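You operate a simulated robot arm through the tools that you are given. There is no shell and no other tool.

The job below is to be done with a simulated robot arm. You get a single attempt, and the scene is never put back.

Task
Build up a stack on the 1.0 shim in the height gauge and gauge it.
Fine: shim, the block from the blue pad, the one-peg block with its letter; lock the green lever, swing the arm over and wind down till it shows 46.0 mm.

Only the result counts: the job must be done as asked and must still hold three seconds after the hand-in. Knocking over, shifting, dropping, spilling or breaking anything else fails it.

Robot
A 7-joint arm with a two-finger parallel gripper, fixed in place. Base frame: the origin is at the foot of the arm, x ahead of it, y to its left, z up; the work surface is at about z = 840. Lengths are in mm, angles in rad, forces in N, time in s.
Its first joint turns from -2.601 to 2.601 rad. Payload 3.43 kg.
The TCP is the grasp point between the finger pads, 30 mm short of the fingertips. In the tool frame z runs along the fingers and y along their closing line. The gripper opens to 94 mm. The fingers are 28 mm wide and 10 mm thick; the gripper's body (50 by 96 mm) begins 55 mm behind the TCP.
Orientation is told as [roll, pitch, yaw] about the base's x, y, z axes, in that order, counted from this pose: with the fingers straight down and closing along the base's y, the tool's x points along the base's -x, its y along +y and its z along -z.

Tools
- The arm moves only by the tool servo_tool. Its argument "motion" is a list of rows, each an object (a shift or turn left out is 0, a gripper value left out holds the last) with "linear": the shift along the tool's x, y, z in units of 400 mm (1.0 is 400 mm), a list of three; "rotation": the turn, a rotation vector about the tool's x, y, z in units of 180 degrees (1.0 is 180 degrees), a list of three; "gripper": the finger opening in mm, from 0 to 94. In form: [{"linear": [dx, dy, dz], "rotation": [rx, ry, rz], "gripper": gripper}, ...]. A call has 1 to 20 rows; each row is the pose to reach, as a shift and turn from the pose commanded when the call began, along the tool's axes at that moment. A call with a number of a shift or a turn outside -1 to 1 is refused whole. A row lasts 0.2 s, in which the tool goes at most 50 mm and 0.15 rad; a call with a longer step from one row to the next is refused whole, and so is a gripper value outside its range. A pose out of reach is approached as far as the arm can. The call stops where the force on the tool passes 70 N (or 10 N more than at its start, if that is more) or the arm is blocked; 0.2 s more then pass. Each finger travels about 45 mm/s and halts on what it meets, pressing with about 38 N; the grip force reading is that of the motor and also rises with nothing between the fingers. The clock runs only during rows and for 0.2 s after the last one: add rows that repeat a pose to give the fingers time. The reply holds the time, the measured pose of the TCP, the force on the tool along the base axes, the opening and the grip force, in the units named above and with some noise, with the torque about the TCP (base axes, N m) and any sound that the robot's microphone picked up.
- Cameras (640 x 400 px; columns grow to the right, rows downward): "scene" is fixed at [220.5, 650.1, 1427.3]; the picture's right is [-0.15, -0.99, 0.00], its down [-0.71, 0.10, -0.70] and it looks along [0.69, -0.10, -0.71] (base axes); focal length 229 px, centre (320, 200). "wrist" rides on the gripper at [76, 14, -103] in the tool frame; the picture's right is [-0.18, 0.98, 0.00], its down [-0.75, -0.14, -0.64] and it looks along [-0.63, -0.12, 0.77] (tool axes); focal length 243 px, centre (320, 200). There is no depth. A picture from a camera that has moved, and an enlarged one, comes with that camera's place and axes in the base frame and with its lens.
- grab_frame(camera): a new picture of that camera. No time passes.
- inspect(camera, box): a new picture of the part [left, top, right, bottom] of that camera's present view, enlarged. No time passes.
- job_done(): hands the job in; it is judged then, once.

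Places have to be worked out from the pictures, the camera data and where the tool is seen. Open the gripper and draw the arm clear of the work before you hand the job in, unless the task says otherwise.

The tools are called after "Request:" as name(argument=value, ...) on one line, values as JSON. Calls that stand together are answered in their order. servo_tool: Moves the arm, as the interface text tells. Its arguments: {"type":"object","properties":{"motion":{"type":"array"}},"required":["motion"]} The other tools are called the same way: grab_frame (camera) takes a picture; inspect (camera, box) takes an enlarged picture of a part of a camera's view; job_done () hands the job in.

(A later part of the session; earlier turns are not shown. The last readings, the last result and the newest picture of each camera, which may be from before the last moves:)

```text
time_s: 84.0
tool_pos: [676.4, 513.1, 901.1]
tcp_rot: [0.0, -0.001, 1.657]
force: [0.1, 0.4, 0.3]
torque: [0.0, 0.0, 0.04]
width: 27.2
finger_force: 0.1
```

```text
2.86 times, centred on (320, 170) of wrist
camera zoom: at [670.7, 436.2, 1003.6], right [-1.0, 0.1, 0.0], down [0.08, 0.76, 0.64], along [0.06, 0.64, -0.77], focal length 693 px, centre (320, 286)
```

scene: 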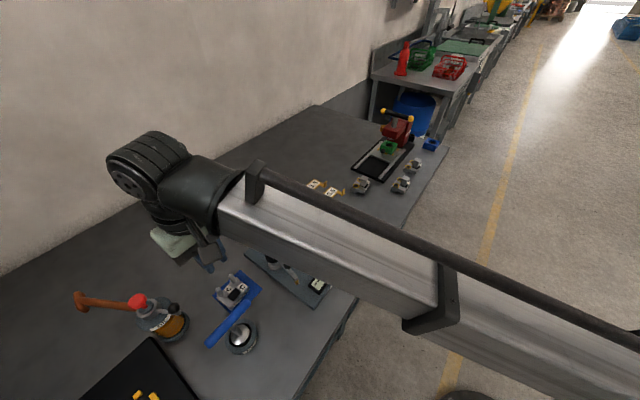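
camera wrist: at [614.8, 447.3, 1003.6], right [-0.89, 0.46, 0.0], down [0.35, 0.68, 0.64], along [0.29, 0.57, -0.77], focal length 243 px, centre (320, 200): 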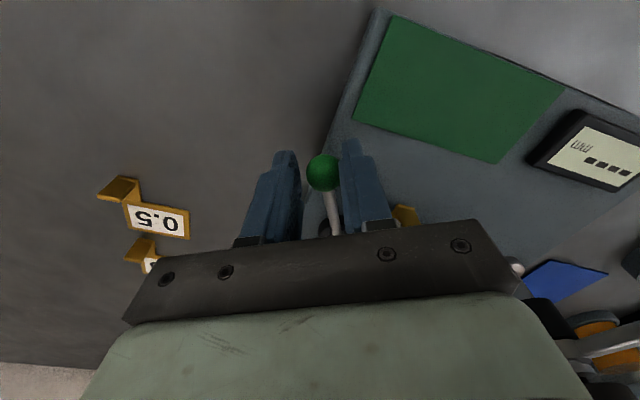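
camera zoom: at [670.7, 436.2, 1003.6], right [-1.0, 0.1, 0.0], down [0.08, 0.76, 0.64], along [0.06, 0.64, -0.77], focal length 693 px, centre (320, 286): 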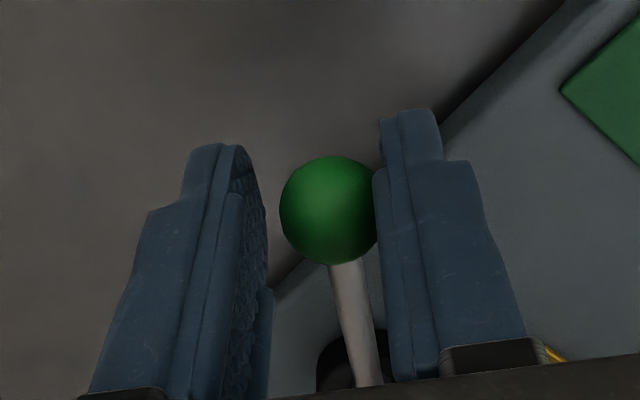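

It's still free, with the lever now about 40° from where it started. Continuing.

Request:
servo_tool(motion=[{"linear": [-0.0009, -0.01855, 0], "rotation": [0, 0, -0.0318]}, {"linear": [-0.0037, -0.0369, 0], "rotation": [0, 0, -0.0637]}, {"linear": [-0.0083, -0.0549, 0], "rotation": [0, 0, -0.0955]}, {"linear": [-0.0131, -0.0685, 0], "rotation": [0, 0, -0.1204]}])

Request:
inspect(camera="scene", box=[270, 190, 390, 280])

Request:
inspect(camera="wrist", box=[240, 100, 400, 240])

```text
time_s: 85.0
tool_pos: [704.3, 521.4, 901.5]
tcp_rot: [0.0, -0.002, 2.035]
force: [0.2, -0.3, 0.0]
torque: [0.0, 0.02, -0.01]
width: 27.0
finger_force: 0.0
```

```text
4.44 times, centred on (330, 235) of scene
camera zoom: at [220.5, 650.1, 1427.3], right [-0.15, -0.99, 0.0], down [-0.71, 0.1, -0.7], along [0.69, -0.1, -0.71], focal length 1018 px, centre (276, 44)
```

zoom: 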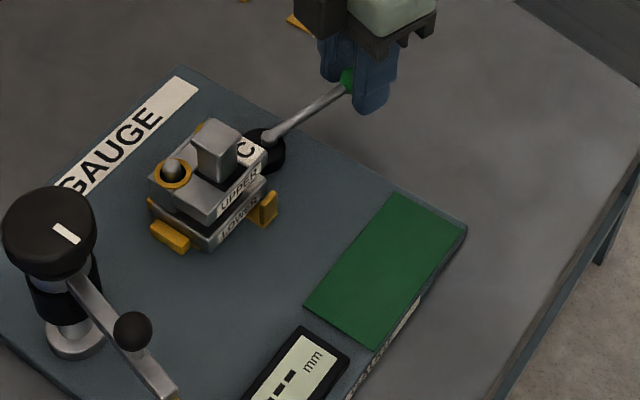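

```text
2.86 times, centred on (320, 170) of wrist
camera zoom: at [727.1, 446.0, 1003.4], right [-0.96, -0.28, 0.0], down [-0.21, 0.74, 0.64], along [-0.18, 0.62, -0.77], focal length 693 px, centre (320, 286)
```

zoom: 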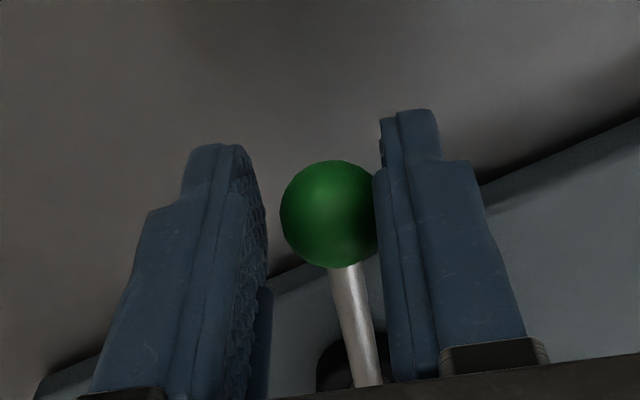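

Still free at about 62°. I'll carry on toward the fully outward direction, watching for a stop or a sound.

Request:
servo_tool(motion=[{"linear": [-0.0009, -0.01855, 0], "rotation": [0, 0, -0.0318]}, {"linear": [-0.0037, -0.0369, 0], "rotation": [0, 0, -0.0637]}, {"linear": [-0.0083, -0.0549, 0], "rotation": [0, 0, -0.0955]}])

Request:
inspect(camera="wrist", box=[240, 100, 400, 240])

Request:
inspect(camera="scene", box=[270, 190, 390, 280])

```text
time_s: 85.8
tool_pos: [723.6, 533.4, 901.0]
tcp_rot: [0.0, 0.001, 2.335]
force: [-0.2, 0.4, -0.1]
torque: [0.0, -0.02, 0.0]
width: 27.0
finger_force: 0.1
```

```text
2.86 times, centred on (320, 170) of wrist
camera zoom: at [766.3, 468.3, 1003.5], right [-0.84, -0.55, 0.0], down [-0.42, 0.64, 0.64], along [-0.35, 0.54, -0.77], focal length 693 px, centre (320, 286)
```

zoom: 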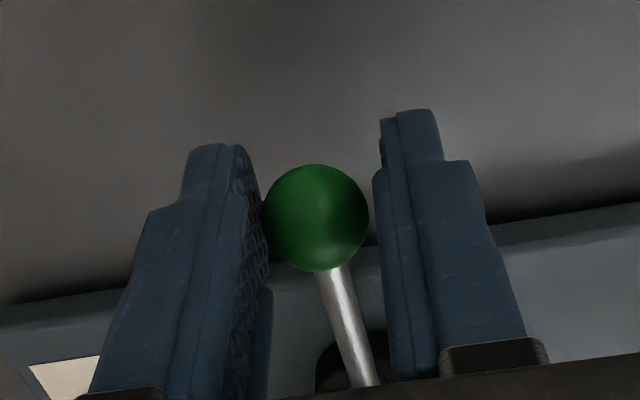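

```text
4.44 times, centred on (330, 235) of scene
camera zoom: at [220.5, 650.1, 1427.3], right [-0.15, -0.99, 0.0], down [-0.71, 0.1, -0.7], along [0.69, -0.1, -0.71], focal length 1018 px, centre (276, 44)
```

zoom: 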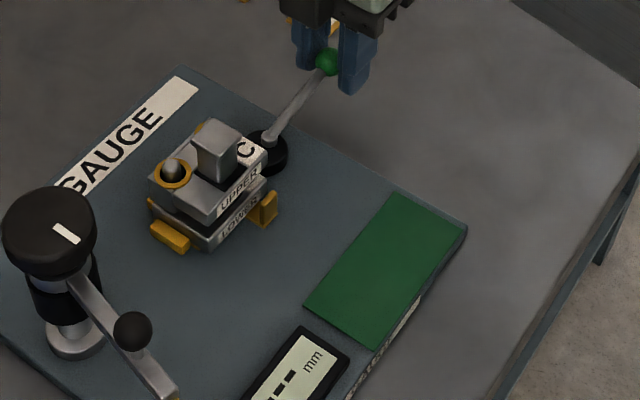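

The lever has jumped ahead of the pushing finger, as if it snapped into a position pointing straight outward. I'll nudge a little further to see whether there's a stop.

Request:
servo_tool(motion=[{"linear": [-0.0003, -0.011, 0], "rotation": [0, 0, -0.019]}, {"linear": [-0.0009, -0.0186, 0], "rotation": [0, 0, -0.0318]}, {"linear": [-0.0009, -0.0186, 0], "rotation": [0, 0, -0.0318]}])

Request:
inspect(camera="wrist", box=[240, 100, 400, 240])

Request:
inspect(camera="scene", box=[270, 190, 390, 280])

```text
time_s: 86.6
tool_pos: [726.4, 539.6, 900.4]
tcp_rot: [0.001, -0.001, 2.433]
force: [-6.7, -3.2, 0.6]
torque: [-0.07, 0.11, -0.04]
width: 31.4
finger_force: 3.9
```

```text
2.86 times, centred on (320, 170) of wrist
camera zoom: at [776.6, 478.0, 1003.5], right [-0.78, -0.63, 0.0], down [-0.48, 0.6, 0.64], along [-0.4, 0.5, -0.77], focal length 693 px, centre (320, 286)
```

zoom: 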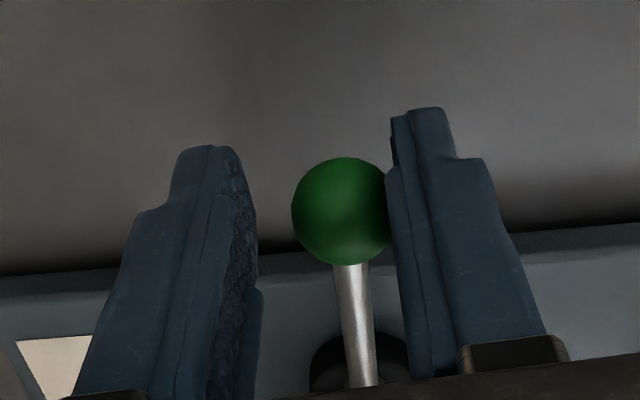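

```text
4.44 times, centred on (330, 235) of scene
camera zoom: at [220.5, 650.1, 1427.3], right [-0.15, -0.99, 0.0], down [-0.71, 0.1, -0.7], along [0.69, -0.1, -0.71], focal length 1018 px, centre (276, 44)
```

zoom: 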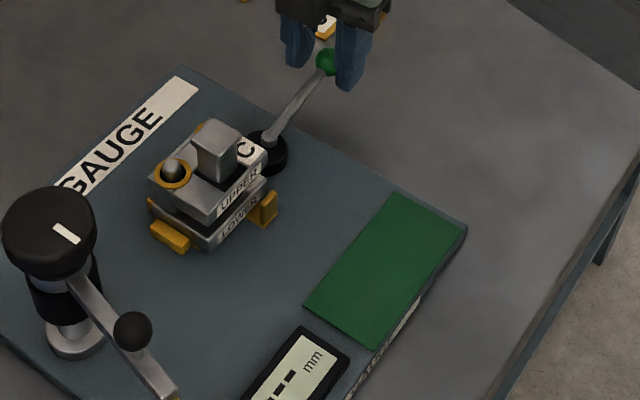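

That's a firm end stop at about 80° of travel, with the lever pointing straight out, so it's locked. I'll back off the pressure, open and rise clear.

Request:
servo_tool(motion=[{"linear": [0, 0.012, 0], "rotation": [0, 0, 0.01], "gripper": 34}, {"linear": [0, 0.012, 0], "rotation": [0, 0, 0.01], "gripper": 36}, {"linear": [0, 0.012, -0.03], "rotation": [0, 0, 0.01], "gripper": 38}, {"linear": [0, 0.012, -0.1], "rotation": [0, 0, 0.01], "gripper": 38}, {"linear": [0, 0.012, -0.2], "rotation": [0, 0, 0.01], "gripper": 38}, {"linear": [0, 0.012, -0.3], "rotation": [0, 0, 0.01], "gripper": 38}])

Request:
grab_frame(camera="wrist")

Request:
inspect(camera="scene", box=[250, 190, 370, 300])

```text
time_s: 88.0
tool_pos: [725.9, 537.5, 1022.5]
tcp_rot: [0.001, -0.002, 2.401]
force: [1.0, 1.2, 0.2]
torque: [-0.04, -0.02, 0.01]
width: 38.0
finger_force: 0.0
```

```text
taken
camera wrist: at [772.6, 473.1, 1124.3], right [-0.8, -0.6, 0.0], down [-0.46, 0.61, 0.64], along [-0.39, 0.51, -0.77], focal length 243 px, centre (320, 200)
```

wrist: 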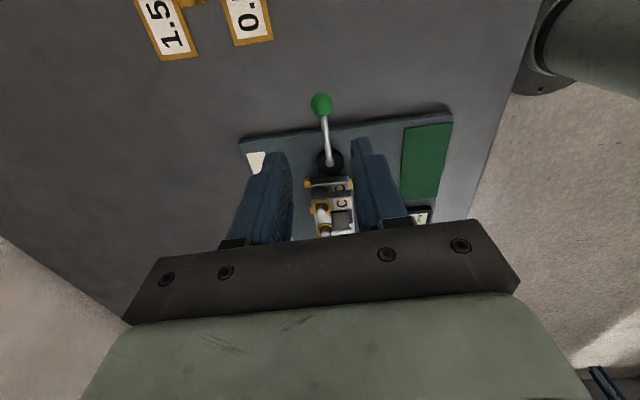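

```text
3.64 times, centred on (310, 245) of scene
camera zoom: at [220.5, 650.1, 1427.3], right [-0.15, -0.99, 0.0], down [-0.71, 0.1, -0.7], along [0.69, -0.1, -0.71], focal length 833 px, centre (356, 36)
```

zoom: 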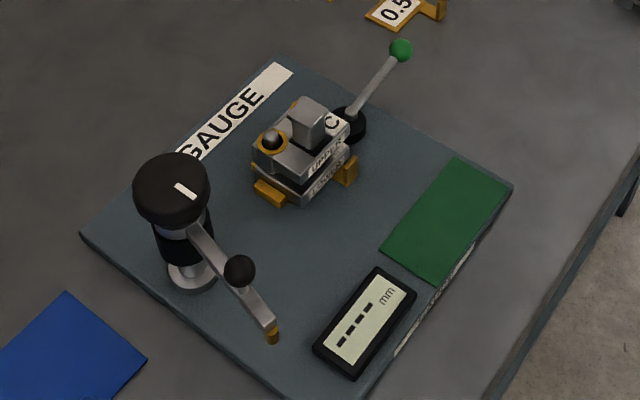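

The lever is locked and the stack is undisturbed. Next is the swing arm: its small black knob is near (481, 683, 965), about 75 mm from the column at (543, 726). I'll fly above the knob with the yaw aligned to the arm.

Request:
servo_tool(motion=[{"linear": [0, 0, -0.1], "rotation": [0, 0, 0.044], "gripper": 36}, {"linear": [-0.058, 0.012, -0.1], "rotation": [0, 0, 0.088]}, {"linear": [-0.116, 0.024, -0.1], "rotation": [0, 0, 0.132]}, {"linear": [-0.174, 0.036, -0.1], "rotation": [0, 0, 0.176]}, {"linear": [-0.232, 0.048, -0.1], "rotation": [0, 0, 0.22]}, {"linear": [-0.29, 0.06, -0.1], "rotation": [0, 0, 0.264]}, {"linear": [-0.348, 0.072, -0.1], "rotation": [0, 0, 0.308]}, {"linear": [-0.406, 0.084, -0.1], "rotation": [0, 0, 0.352]}, {"linear": [-0.464, 0.096, -0.1], "rotation": [0, 0, 0.396]}, {"linear": [-0.522, 0.108, -0.1], "rotation": [0, 0, 0.44]}, {"linear": [-0.58, 0.12, -0.1], "rotation": [0, 0, 0.484]}, {"linear": [-0.638, 0.132, -0.1], "rotation": [0, 0, 0.528]}, {"linear": [-0.6975, 0.1437, -0.1], "rotation": [0, 0, 0.572]}, {"linear": [-0.6975, 0.1437, -0.1], "rotation": [0, 0, 0.574]}])

Request:
grab_frame(camera="wrist")

Request:
inspect(camera="wrist", box=[240, 20, 400, 180])

```text
time_s: 91.0
tool_pos: [479.9, 681.7, 1061.2]
tcp_rot: [0.002, 0.0, 0.597]
force: [-0.7, -1.4, -0.3]
torque: [-0.04, -0.02, 0.0]
width: 35.9
finger_force: 0.0
```

```text
taken
camera wrist: at [409.5, 650.3, 1163.9], right [-0.4, 0.92, 0.0], down [0.7, 0.31, 0.64], along [0.59, 0.26, -0.77], focal length 243 px, centre (320, 200)
```

wrist: 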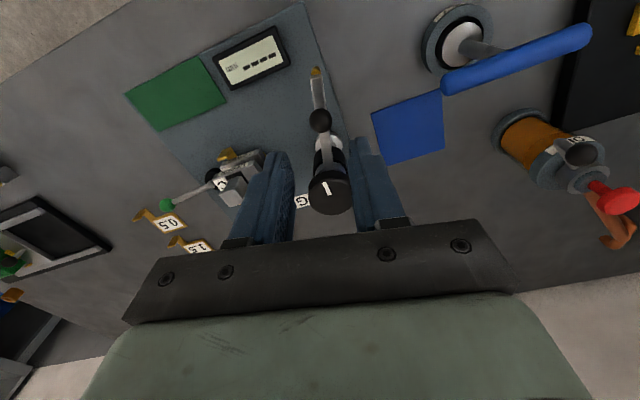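

```text
2.50 times, centred on (320, 100) of wrist
camera zoom: at [409.5, 650.3, 1163.9], right [-0.4, 0.92, 0.0], down [0.7, 0.31, 0.64], along [0.59, 0.26, -0.77], focal length 606 px, centre (320, 450)
```

zoom: 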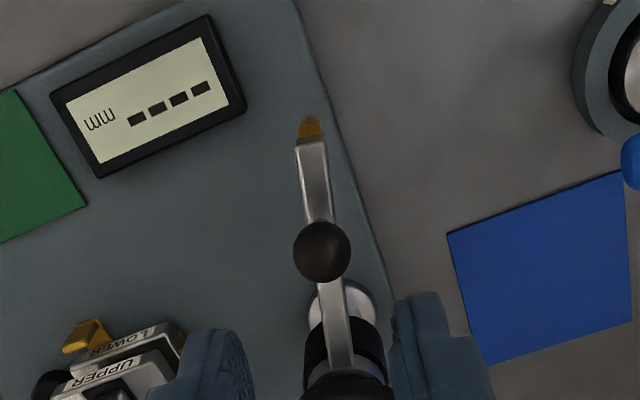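

The knob is right below. I'll descend so the fingers straddle it just above the arm.

Request:
servo_tool(motion=[{"linear": [-0.004, 0, 0.06]}, {"linear": [-0.004, 0, 0.12]}, {"linear": [-0.004, 0, 0.17]}, {"linear": [-0.004, 0, 0.187]}, {"linear": [-0.004, 0, 0.187]}])

Request:
inspect(camera="wrist", box=[220, 90, 420, 230])

Request:
inspect(camera="scene", box=[220, 200, 340, 310])

```text
time_s: 92.2
tool_pos: [482.0, 682.0, 986.8]
tcp_rot: [0.002, 0.0, 0.599]
force: [0.6, -0.3, 0.0]
torque: [0.02, 0.0, -0.01]
width: 36.1
finger_force: 0.2
```

```text
2.86 times, centred on (320, 160) of wrist
camera zoom: at [410.7, 650.5, 1089.2], right [-0.4, 0.92, 0.0], down [0.7, 0.31, 0.64], along [0.59, 0.26, -0.77], focal length 693 px, centre (320, 314)
```

zoom: 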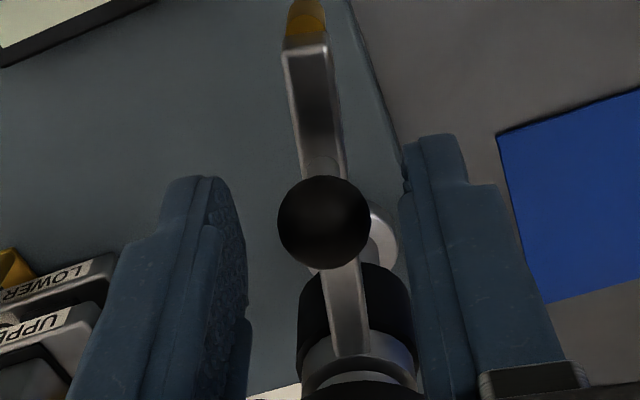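

```text
3.64 times, centred on (280, 255) of scene
camera zoom: at [220.5, 650.1, 1427.3], right [-0.15, -0.99, 0.0], down [-0.71, 0.1, -0.7], along [0.69, -0.1, -0.71], focal length 833 px, centre (466, 0)
```

zoom: 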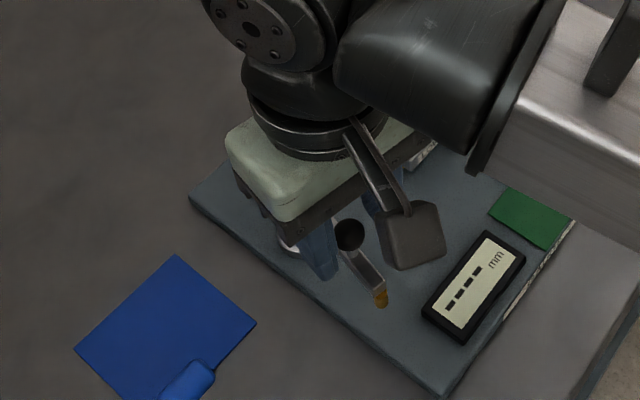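

The knob is between the fingers. I'll narrow the gap and start swinging the arm toward the stack, in an arc around the column.

Request:
servo_tool(motion=[{"gripper": 25}, {"gripper": 25}, {"linear": [-0.00095, -0.0189, 0], "rotation": [0, 0, -0.0318]}, {"linear": [-0.0038, -0.0376, 0], "rotation": [0, 0, -0.0637]}, {"linear": [-0.00845, -0.0559, 0], "rotation": [0, 0, -0.0955]}])

Request:
inspect(camera="wrist", box=[220, 90, 420, 230])

Request:
inspect(camera="scene", box=[220, 200, 340, 310])

```text
time_s: 93.4
tool_pos: [496.2, 665.4, 986.1]
tcp_rot: [-0.001, -0.001, 0.902]
force: [0.3, 0.0, 0.2]
torque: [0.03, -0.01, 0.0]
width: 25.1
finger_force: 0.0
```

```text
2.86 times, centred on (320, 160) of wrist
camera zoom: at [438.9, 614.3, 1089.0], right [-0.66, 0.75, 0.0], down [0.58, 0.5, 0.64], along [0.48, 0.42, -0.77], focal length 693 px, centre (320, 314)
```

zoom: 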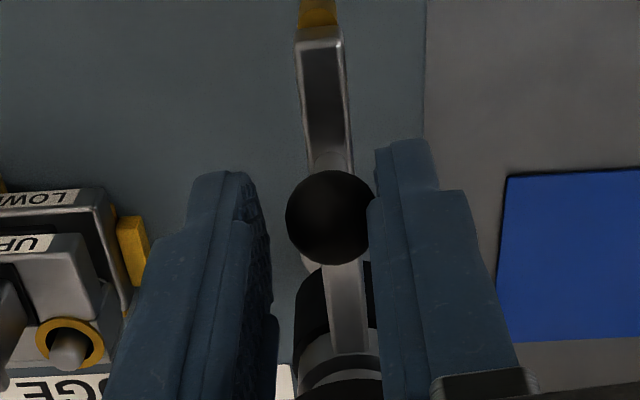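

```text
3.64 times, centred on (280, 255) of scene
camera zoom: at [220.5, 650.1, 1427.3], right [-0.15, -0.99, 0.0], down [-0.71, 0.1, -0.7], along [0.69, -0.1, -0.71], focal length 833 px, centre (466, 0)
```

zoom: 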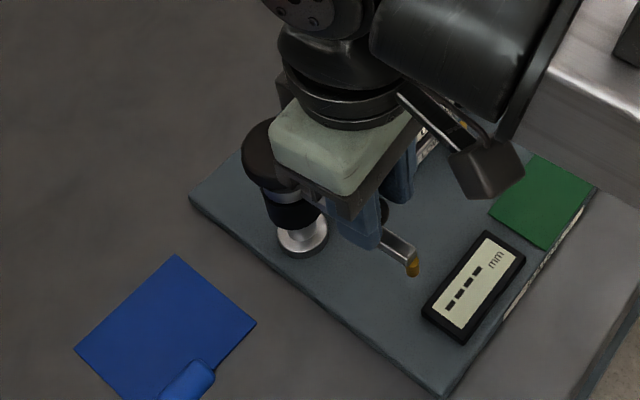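

The arm is moving freely. I'll continue the swing.

Request:
servo_tool(motion=[{"linear": [-0.00095, -0.0189, 0], "rotation": [0, 0, -0.0318]}, {"linear": [-0.0038, -0.0376, 0], "rotation": [0, 0, -0.0637]}, {"linear": [-0.00845, -0.0559, 0], "rotation": [0, 0, -0.0955]}, {"linear": [-0.0149, -0.0737, 0], "rotation": [0, 0, -0.1273]}])

Request:
servo_tool(motion=[{"linear": [-0.00095, -0.0189, 0], "rotation": [0, 0, -0.0318]}, {"linear": [-0.0038, -0.0376, 0], "rotation": [0, 0, -0.0637]}, {"linear": [-0.00845, -0.0559, 0], "rotation": [0, 0, -0.0955]}])

Request:
inspect(camera="wrist", box=[220, 90, 420, 230])

Request:
inspect(camera="scene", box=[240, 190, 360, 300])

```text
time_s: 94.4
tool_pos: [523.2, 652.4, 987.1]
tcp_rot: [-0.001, -0.002, 1.3]
force: [0.7, -0.2, -1.1]
torque: [0.01, 0.02, -0.04]
width: 25.1
finger_force: 0.1
```

```text
time_s: 95.2
tool_pos: [546.5, 648.8, 986.7]
tcp_rot: [0.002, -0.001, 1.6]
force: [0.3, -0.1, 0.0]
torque: [0.02, 0.0, -0.04]
width: 25.2
finger_force: 0.0
```

```text
2.86 times, centred on (320, 160) of wrist
camera zoom: at [534.5, 572.1, 1089.1], right [-0.99, 0.16, 0.0], down [0.12, 0.76, 0.64], along [0.1, 0.64, -0.77], focal length 693 px, centre (320, 314)
```

zoom: 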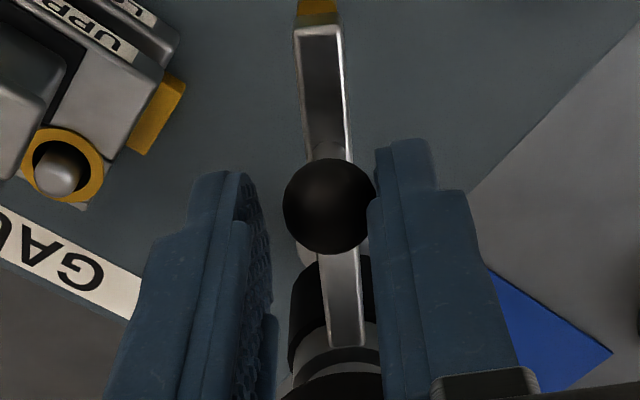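

```text
3.64 times, centred on (300, 245) of scene
camera zoom: at [220.5, 650.1, 1427.3], right [-0.15, -0.99, 0.0], down [-0.71, 0.1, -0.7], along [0.69, -0.1, -0.71], focal length 833 px, centre (393, 36)
```

zoom: 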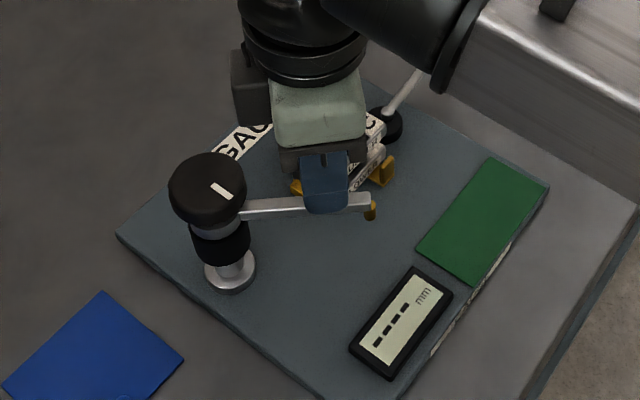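

The arm has swung about 57° with no resistance. I'll continue, with smaller moves as the tip nears the stack.

Request:
servo_tool(motion=[{"linear": [-0.00095, -0.0189, 0], "rotation": [0, 0, -0.0318]}, {"linear": [-0.0038, -0.0376, 0], "rotation": [0, 0, -0.0637]}, {"linear": [-0.00845, -0.0559, 0], "rotation": [0, 0, -0.0955]}])

Request:
grab_frame(camera="wrist")

Request:
inspect(camera="scene", box=[240, 190, 360, 300])

```text
time_s: 96.0
tool_pos: [568.8, 653.3, 986.3]
tcp_rot: [0.001, -0.002, 1.901]
force: [0.5, 0.3, 0.8]
torque: [0.01, 0.02, 0.0]
width: 24.9
finger_force: 0.1
```

```text
taken
camera wrist: at [580.0, 576.0, 1089.1], right [-0.99, -0.14, 0.0], down [-0.11, 0.76, 0.64], along [-0.09, 0.64, -0.77], focal length 243 px, centre (320, 200)
```

wrist: 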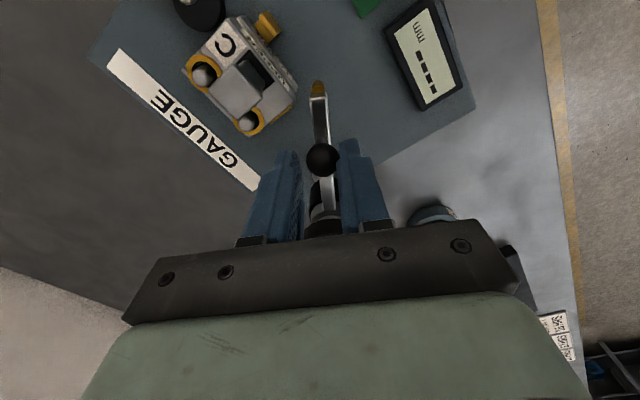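

```text
3.64 times, centred on (300, 245) of scene
camera zoom: at [220.5, 650.1, 1427.3], right [-0.15, -0.99, 0.0], down [-0.71, 0.1, -0.7], along [0.69, -0.1, -0.71], focal length 833 px, centre (393, 36)
```

zoom: 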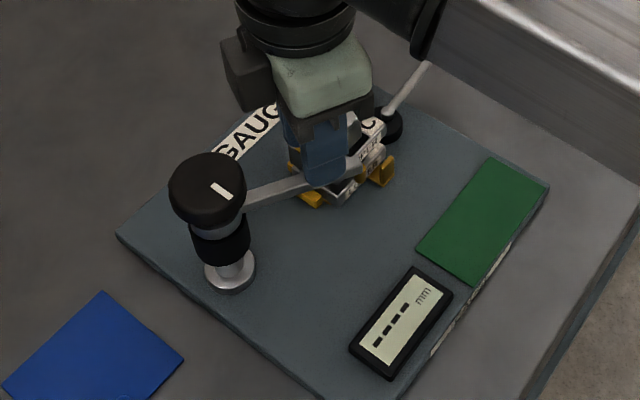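

The tip is approaching the front corner of UPPER, and the display still shows dashes. I'll advance another 0.2 rad and look.

Request:
servo_tool(motion=[{"linear": [-0.00095, -0.0189, 0], "rotation": [0, 0, -0.0318]}, {"linear": [-0.0038, -0.0376, 0], "rotation": [0, 0, -0.0637]}])

Request:
grab_frame(camera="wrist")

Request:
inspect(camera="wrist", box=[220, 30, 480, 210])

```text
time_s: 96.6
tool_pos: [582.1, 660.1, 986.4]
tcp_rot: [0.0, -0.002, 2.1]
force: [0.3, -0.2, 0.4]
torque: [0.02, 0.0, 0.01]
width: 25.2
finger_force: 0.2
```

```text
taken
camera wrist: at [608.9, 585.8, 1089.2], right [-0.94, -0.34, 0.0], down [-0.26, 0.72, 0.64], along [-0.22, 0.61, -0.77], focal length 243 px, centre (320, 200)
```

wrist: 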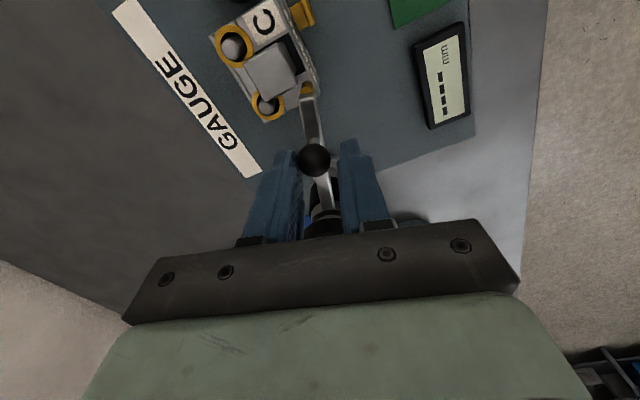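

```text
2.22 times, centred on (350, 120) of wrist
camera zoom: at [608.9, 585.8, 1089.2], right [-0.94, -0.34, 0.0], down [-0.26, 0.72, 0.64], along [-0.22, 0.61, -0.77], focal length 539 px, centre (253, 378)
```

zoom: 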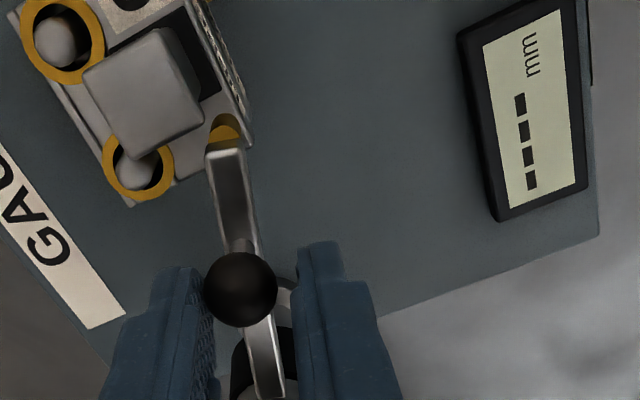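

The arm appears to have snapped ahead into its end position with the tip over UPPER's plain corner. I'll nudge slightly to confirm the stop.

Request:
servo_tool(motion=[{"linear": [-0.0004, -0.0123, 0], "rotation": [0, 0, -0.0207]}, {"linear": [-0.0004, -0.0123, 0], "rotation": [0, 0, -0.0207]}])

Request:
inspect(camera="wrist", box=[220, 30, 480, 210])

```text
time_s: 97.2
tool_pos: [586.7, 661.6, 985.5]
tcp_rot: [0.0, -0.001, 2.164]
force: [0.1, 0.3, 0.3]
torque: [-0.02, -0.02, -0.03]
width: 25.1
finger_force: 0.1
```

```text
2.22 times, centred on (350, 120) of wrist
camera zoom: at [617.6, 590.1, 1088.7], right [-0.92, -0.4, 0.0], down [-0.3, 0.7, 0.64], along [-0.26, 0.59, -0.77], focal length 539 px, centre (253, 378)
```

zoom: 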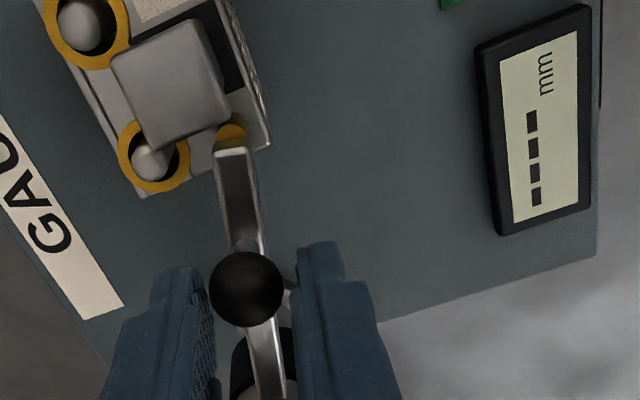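

Request:
servo_tool(motion=[{"linear": [-0.0004, -0.0123, 0], "rotation": [0, 0, -0.0207]}, {"linear": [-0.0004, -0.0123, 0], "rotation": [0, 0, -0.0207]}])

Request:
inspect(camera="wrist", box=[220, 30, 480, 210])

Request:
inspect(camera="scene", box=[250, 195, 360, 290])

```text
time_s: 97.8
tool_pos: [589.9, 664.2, 987.6]
tcp_rot: [-0.001, -0.001, 2.231]
force: [-3.4, -2.0, -1.5]
torque: [-0.01, 0.09, -0.04]
width: 27.3
finger_force: 2.5
```

```text
2.22 times, centred on (350, 120) of wrist
camera zoom: at [625.7, 595.2, 1088.9], right [-0.89, -0.46, 0.0], down [-0.35, 0.68, 0.64], along [-0.29, 0.57, -0.77], focal length 539 px, centre (253, 378)
```

zoom: 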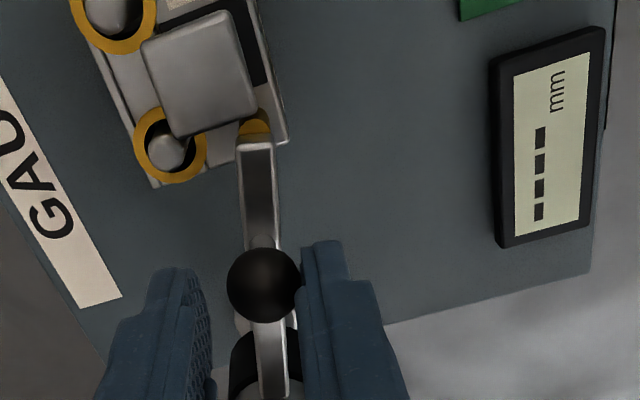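

```text
4.21 times, centred on (305, 242) of scene
camera zoom: at [220.5, 650.1, 1427.3], right [-0.15, -0.99, 0.0], down [-0.71, 0.1, -0.7], along [0.69, -0.1, -0.71], focal length 965 px, centre (383, 21)
```

zoom: 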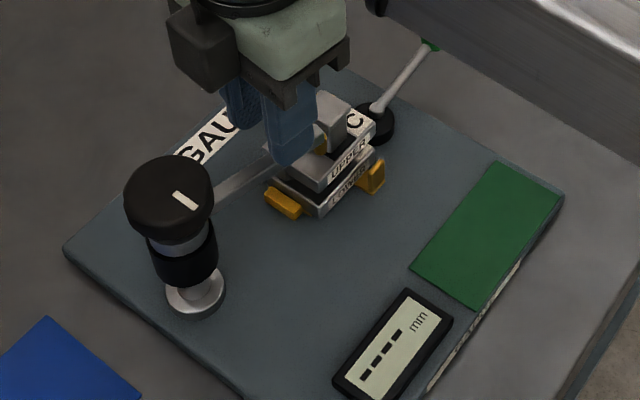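

That's the arm's own stop: the tip sits over UPPER's flat corner with about 5 mm clearance to the square head. I'll back off, open and rise, then check the display.

Request:
servo_tool(motion=[{"linear": [0, 0.01, 0], "gripper": 32}, {"linear": [0, 0.01, 0], "gripper": 36}, {"linear": [0, 0.01, -0.03], "gripper": 36}, {"linear": [0, 0.01, -0.1], "gripper": 36}, {"linear": [0, 0.01, -0.2], "gripper": 36}])

Request:
grab_frame(camera="wrist")

Request:
inspect(camera="wrist", box=[220, 30, 480, 230])

Request:
inspect(camera="scene", box=[250, 195, 360, 290])

```text
time_s: 99.0
tool_pos: [587.9, 662.2, 1067.3]
tcp_rot: [-0.001, -0.001, 2.229]
force: [-0.9, 0.4, 0.6]
torque: [0.02, 0.0, -0.02]
width: 35.8
finger_force: 0.1
```

```text
taken
camera wrist: at [623.7, 592.7, 1169.9], right [-0.89, -0.46, 0.0], down [-0.35, 0.68, 0.64], along [-0.29, 0.57, -0.77], focal length 243 px, centre (320, 200)
```

wrist: 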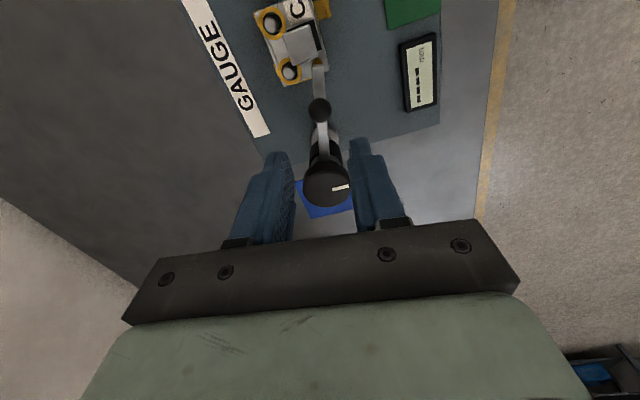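

```text
2.00 times, centred on (350, 130) of wrist
camera zoom: at [623.7, 592.7, 1169.9], right [-0.89, -0.46, 0.0], down [-0.35, 0.68, 0.64], along [-0.29, 0.57, -0.77], focal length 485 px, centre (260, 340)
```

zoom: 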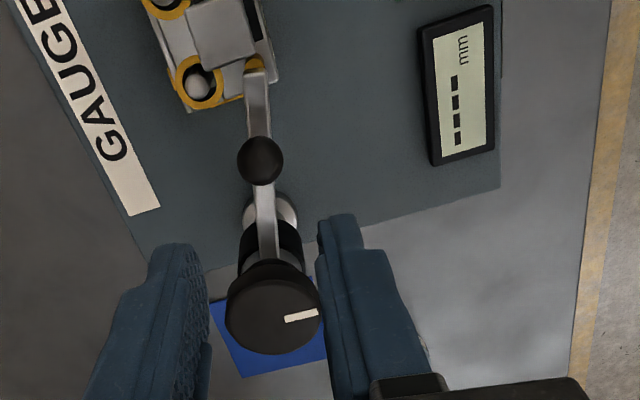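

```text
4.21 times, centred on (305, 242) of scene
camera zoom: at [220.5, 650.1, 1427.3], right [-0.15, -0.99, 0.0], down [-0.71, 0.1, -0.7], along [0.69, -0.1, -0.71], focal length 965 px, centre (383, 21)
```

zoom: 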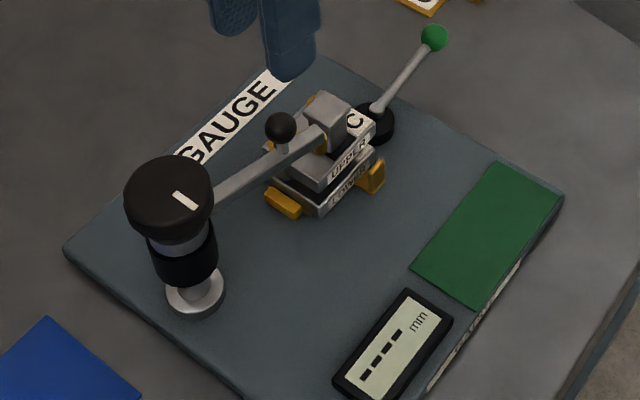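

The arm is over the stack and the readout still shows dashes, so I need to wind down. I'll go above the big top knob, which I put at about (549, 724.5) with its top near z 970, with the fingers open to 66 mm.

Request:
servo_tool(motion=[{"linear": [-0.06, -0.006, 0], "gripper": 66}, {"linear": [-0.12, -0.012, 0], "gripper": 66}, {"linear": [-0.184, -0.0178, 0.0], "gripper": 66}, {"linear": [-0.184, -0.0178, 0.04], "gripper": 66}])

Request:
grab_frame(camera="wrist")

Request:
inspect(camera="wrist", box=[220, 40, 480, 240])

Request:
inspect(camera="scene", box=[230, 180, 350, 290])

```text
time_s: 100.0
tool_pos: [547.0, 724.9, 1050.7]
tcp_rot: [-0.001, -0.002, 2.229]
force: [0.0, -0.8, 0.0]
torque: [0.01, -0.01, 0.01]
width: 66.0
finger_force: 0.2
```

```text
taken
camera wrist: at [583.2, 655.5, 1153.2], right [-0.89, -0.46, 0.0], down [-0.35, 0.68, 0.64], along [-0.29, 0.57, -0.77], focal length 243 px, centre (320, 200)
```

wrist: 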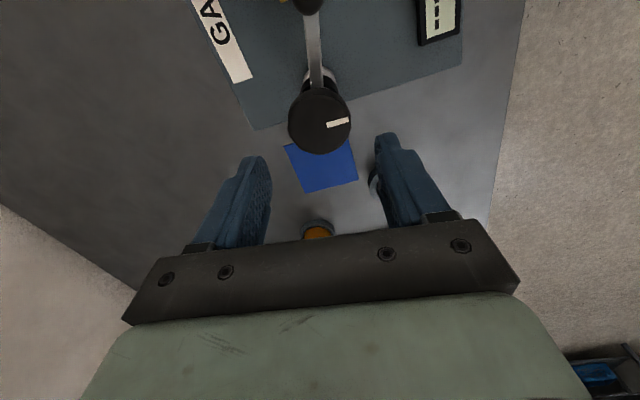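

```text
2.00 times, centred on (350, 140) of wrist
camera zoom: at [583.2, 655.5, 1153.2], right [-0.89, -0.46, 0.0], down [-0.35, 0.68, 0.64], along [-0.29, 0.57, -0.77], focal length 485 px, centre (260, 320)
```

zoom: 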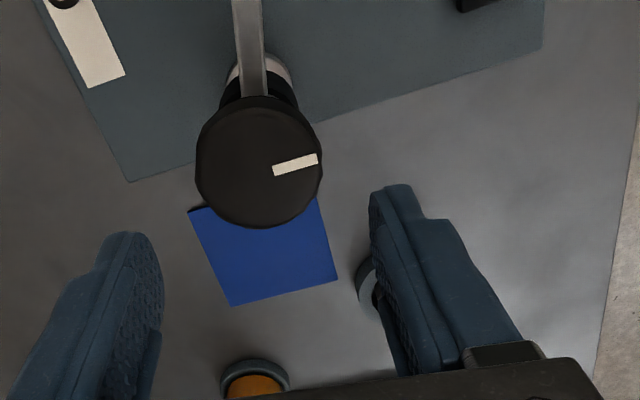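

```text
3.64 times, centred on (290, 235) of scene
camera zoom: at [220.5, 650.1, 1427.3], right [-0.15, -0.99, 0.0], down [-0.71, 0.1, -0.7], along [0.69, -0.1, -0.71], focal length 833 px, centre (429, 73)
```

zoom: 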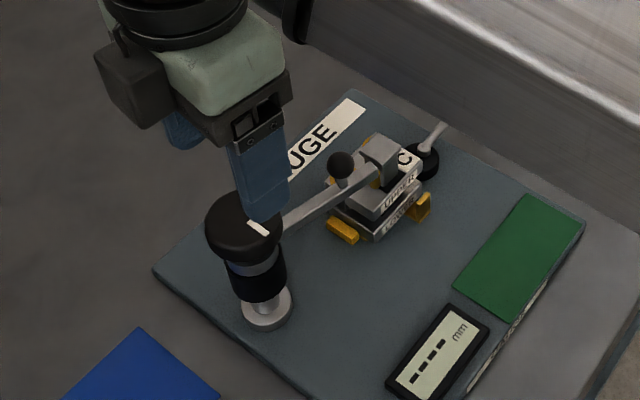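

The knob is centred near (549, 723.7). I'll descend so the fingertips reach its lower half and then close on it.

Request:
servo_tool(motion=[{"linear": [0.004, -0.002, 0.06]}, {"linear": [0.004, -0.002, 0.12]}, {"linear": [0.004, -0.002, 0.155]}, {"linear": [0.004, -0.002, 0.166]}, {"linear": [0.004, -0.002, 0.166]}])

Request:
inspect(camera="wrist", box=[200, 60, 440, 230])

Request:
inspect(camera="scene", box=[230, 200, 340, 290])

```text
time_s: 101.2
tool_pos: [548.2, 724.5, 983.1]
tcp_rot: [0.0, 0.0, 2.228]
force: [0.1, 0.1, -0.1]
torque: [0.02, 0.01, 0.0]
width: 66.1
finger_force: 0.0
```

```text
2.35 times, centred on (320, 145) of wrist
camera zoom: at [585.0, 654.8, 1086.3], right [-0.89, -0.46, 0.0], down [-0.35, 0.68, 0.64], along [-0.29, 0.57, -0.77], focal length 571 px, centre (320, 329)
```

zoom: 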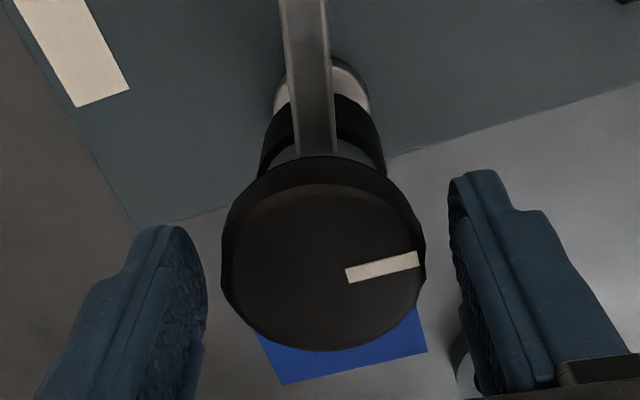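

```text
4.44 times, centred on (285, 245) of scene
camera zoom: at [220.5, 650.1, 1427.3], right [-0.15, -0.99, 0.0], down [-0.71, 0.1, -0.7], along [0.69, -0.1, -0.71], focal length 1018 px, centre (476, 0)
```

zoom: 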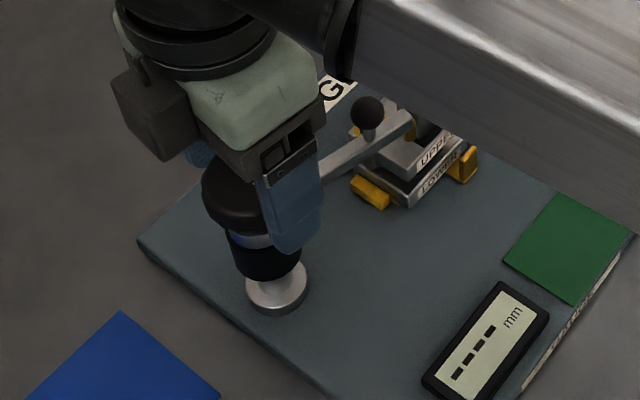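

The knob is centred between the fingers with the tips clear above the arm. I'll close on the knob.

Request:
servo_tool(motion=[{"gripper": 40}, {"gripper": 40}, {"gripper": 40}, {"gripper": 40}])

Request:
inspect(camera="wrist", box=[200, 60, 440, 230])

```text
time_s: 102.2
tool_pos: [547.1, 723.7, 984.5]
tcp_rot: [-0.001, 0.0, 2.229]
force: [-3.8, -3.2, -3.7]
torque: [-0.08, 0.12, -0.01]
width: 49.2
finger_force: 45.0
```

```text
2.35 times, centred on (320, 145) of wrist
camera zoom: at [584.8, 654.6, 1086.4], right [-0.89, -0.46, 0.0], down [-0.35, 0.68, 0.64], along [-0.29, 0.57, -0.77], focal length 571 px, centre (320, 329)
```

zoom: 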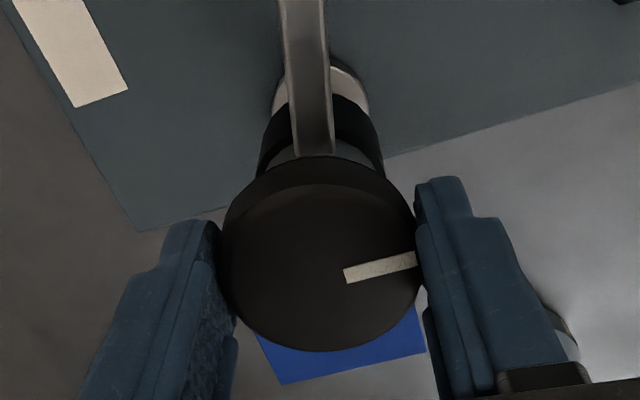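

It's gripped at 49 mm, centred to within about a millimetre. I'll turn it clockwise by 0.3 rad first and see what happens to the tip and display.

Request:
servo_tool(motion=[{"linear": [0, 0.001, 0]}, {"linear": [0, 0.001, 0], "rotation": [0, 0, 0.032]}, {"linear": [0, 0.001, 0], "rotation": [0, 0, 0.064]}, {"linear": [0, 0.001, 0], "rotation": [0, 0, 0.0955]}])

Request:
inspect(camera="scene", box=[230, 200, 370, 305])

Request:
inspect(camera="wrist", box=[200, 0, 480, 230])

```text
time_s: 103.2
tool_pos: [549.3, 723.8, 983.1]
tcp_rot: [0.0, 0.001, 1.927]
force: [-5.1, -4.3, -6.5]
torque: [0.06, -0.16, 0.04]
width: 49.1
finger_force: 44.7
```

```text
3.81 times, centred on (300, 252) of scene
camera zoom: at [220.5, 650.1, 1427.3], right [-0.15, -0.99, 0.0], down [-0.71, 0.1, -0.7], along [0.69, -0.1, -0.71], focal length 873 px, centre (396, 0)
```

zoom: 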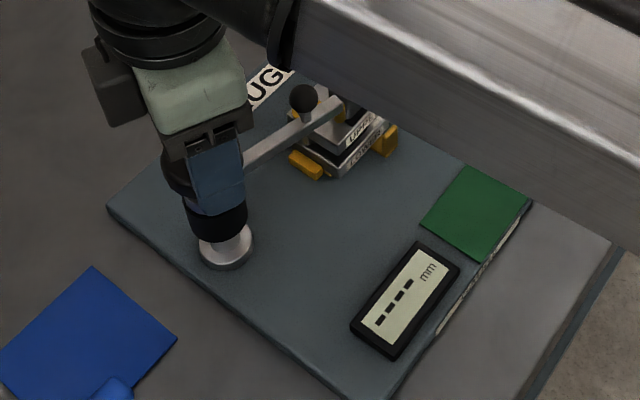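

```text
1.74 times, centred on (340, 115) of wrist
camera zoom: at [562.4, 647.1, 1086.4], right [-0.99, -0.17, 0.0], down [-0.13, 0.76, 0.64], along [-0.11, 0.63, -0.77], focal length 422 px, centre (285, 348)
```

zoom: 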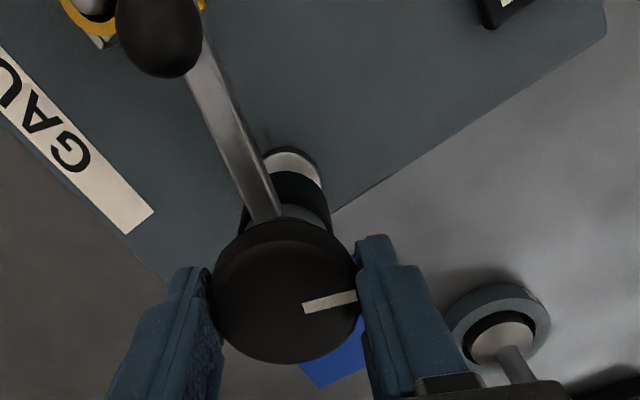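

The knob turned with the tool and pulled slightly downward, so clockwise looks like "down". I'll keep turning clockwise another 0.9 rad, then read the force and look at the tip.

Request:
servo_tool(motion=[{"rotation": [0, 0, 0.041]}, {"rotation": [0, 0, 0.082]}, {"rotation": [0, 0, 0.123]}, {"rotation": [0, 0, 0.164]}, {"rotation": [0, 0, 0.205]}, {"rotation": [0, 0, 0.246]}, {"rotation": [0, 0, 0.2865]}])

Request:
inspect(camera="scene", box=[230, 200, 370, 305])

Request:
inspect(camera="wrist", box=[120, 0, 440, 230])

```text
time_s: 104.8
tool_pos: [547.1, 724.2, 983.2]
tcp_rot: [0.003, 0.002, 1.026]
force: [-17.7, -7.1, -12.6]
torque: [0.22, 0.31, 0.06]
width: 49.1
finger_force: 45.6
```

```text
3.81 times, centred on (300, 252) of scene
camera zoom: at [220.5, 650.1, 1427.3], right [-0.15, -0.99, 0.0], down [-0.71, 0.1, -0.7], along [0.69, -0.1, -0.71], focal length 873 px, centre (396, 0)
```

zoom: 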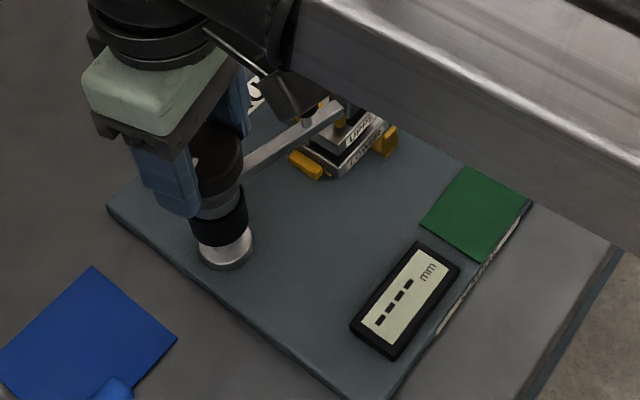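

```text
1.74 times, centred on (280, 115) of wrist
camera zoom: at [496.8, 665.7, 1086.6], right [-0.75, 0.67, 0.0], down [0.51, 0.57, 0.64], along [0.43, 0.48, -0.77], focal length 422 px, centre (390, 348)
```

zoom: 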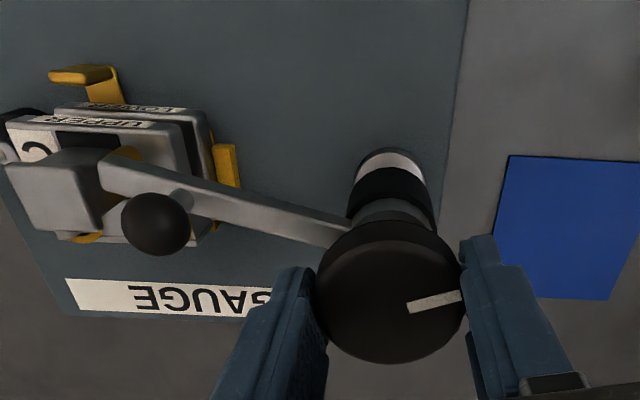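

The knob turns well, but some side load has built up because the tool isn't exactly on the knob's axis. I'll open, look at the result so far, and regrip to re-centre.

Request:
servo_tool(motion=[{"gripper": 62}, {"gripper": 62}, {"gripper": 62}])

Request:
inspect(camera="wrist", box=[200, 60, 440, 230])

Request:
inspect(camera="scene", box=[230, 200, 370, 305])

```text
time_s: 105.6
tool_pos: [548.9, 724.3, 983.9]
tcp_rot: [0.0, -0.001, 1.029]
force: [-0.6, -0.2, -0.1]
torque: [0.02, -0.03, 0.02]
width: 62.4
finger_force: 0.0
```

```text
2.35 times, centred on (320, 145) of wrist
camera zoom: at [498.0, 665.7, 1086.8], right [-0.75, 0.66, 0.0], down [0.51, 0.57, 0.64], along [0.43, 0.48, -0.77], focal length 571 px, centre (320, 329)
```

zoom: 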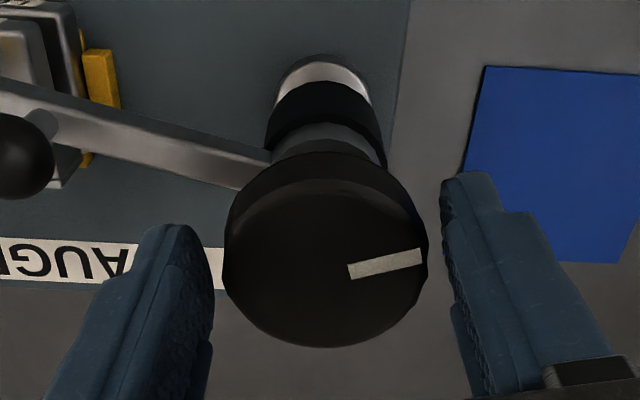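

```text
3.81 times, centred on (300, 252) of scene
camera zoom: at [220.5, 650.1, 1427.3], right [-0.15, -0.99, 0.0], down [-0.71, 0.1, -0.7], along [0.69, -0.1, -0.71], focal length 873 px, centre (396, 0)
```

zoom: 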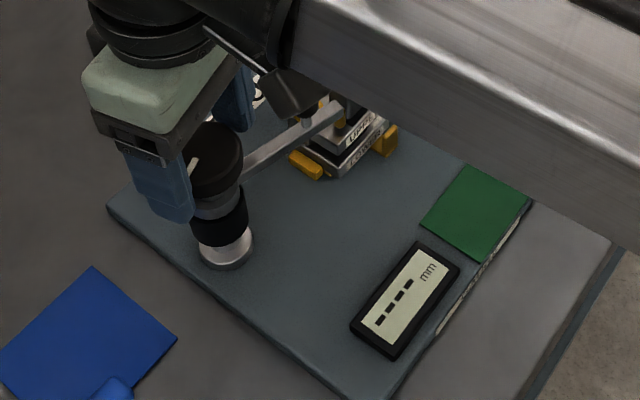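

Request:
inspect(camera="scene", box=[255, 220, 325, 275])

Request:
inspect(camera="wrist", box=[100, 40, 330, 180])

```text
7.27 times, centred on (290, 248) of scene
camera zoom: at [220.5, 650.1, 1427.3], right [-0.15, -0.99, 0.0], down [-0.71, 0.1, -0.7], along [0.69, -0.1, -0.71], focal length 1666 px, centre (538, -146)
```

zoom: 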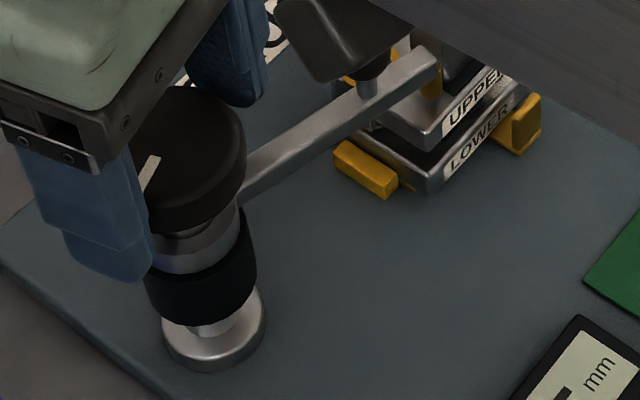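

```text
2.78 times, centred on (215, 110) of wrist
camera zoom: at [498.0, 665.7, 1086.8], right [-0.75, 0.66, 0.0], down [0.51, 0.57, 0.64], along [0.43, 0.48, -0.77], focal length 675 px, centre (612, 450)
```

zoom: 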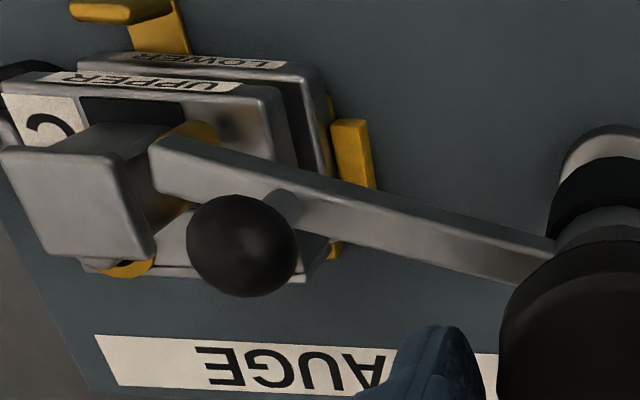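

Request:
inspect(camera="scene", box=[295, 222, 320, 242])

Request:
inspect(camera="wrist", box=[130, 60, 210, 150])

```text
16.00 times, centred on (308, 232) of scene
camera zoom: at [220.5, 650.1, 1427.3], right [-0.15, -0.99, 0.0], down [-0.71, 0.1, -0.7], along [0.69, -0.1, -0.71], focal length 3666 px, centre (520, -312)
```

zoom: 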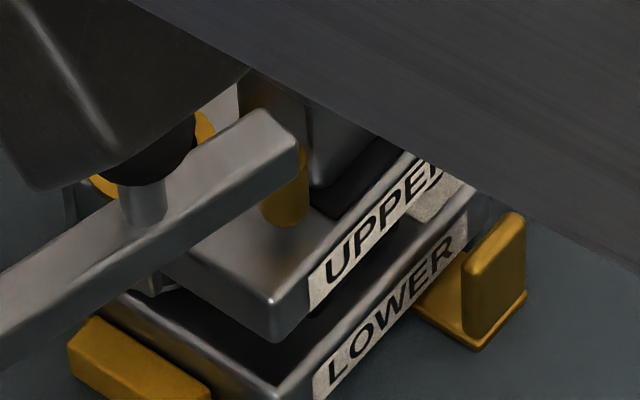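

```text
4.44 times, centred on (170, 105) of wrist
camera zoom: at [498.0, 665.7, 1086.8], right [-0.75, 0.66, 0.0], down [0.51, 0.57, 0.64], along [0.43, 0.48, -0.77], focal length 1078 px, centre (987, 622)
```

zoom: 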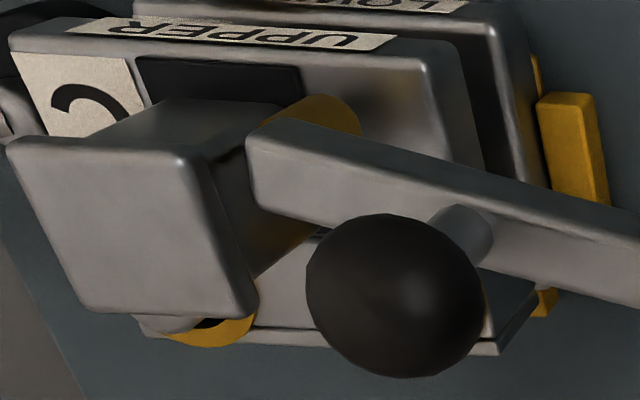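

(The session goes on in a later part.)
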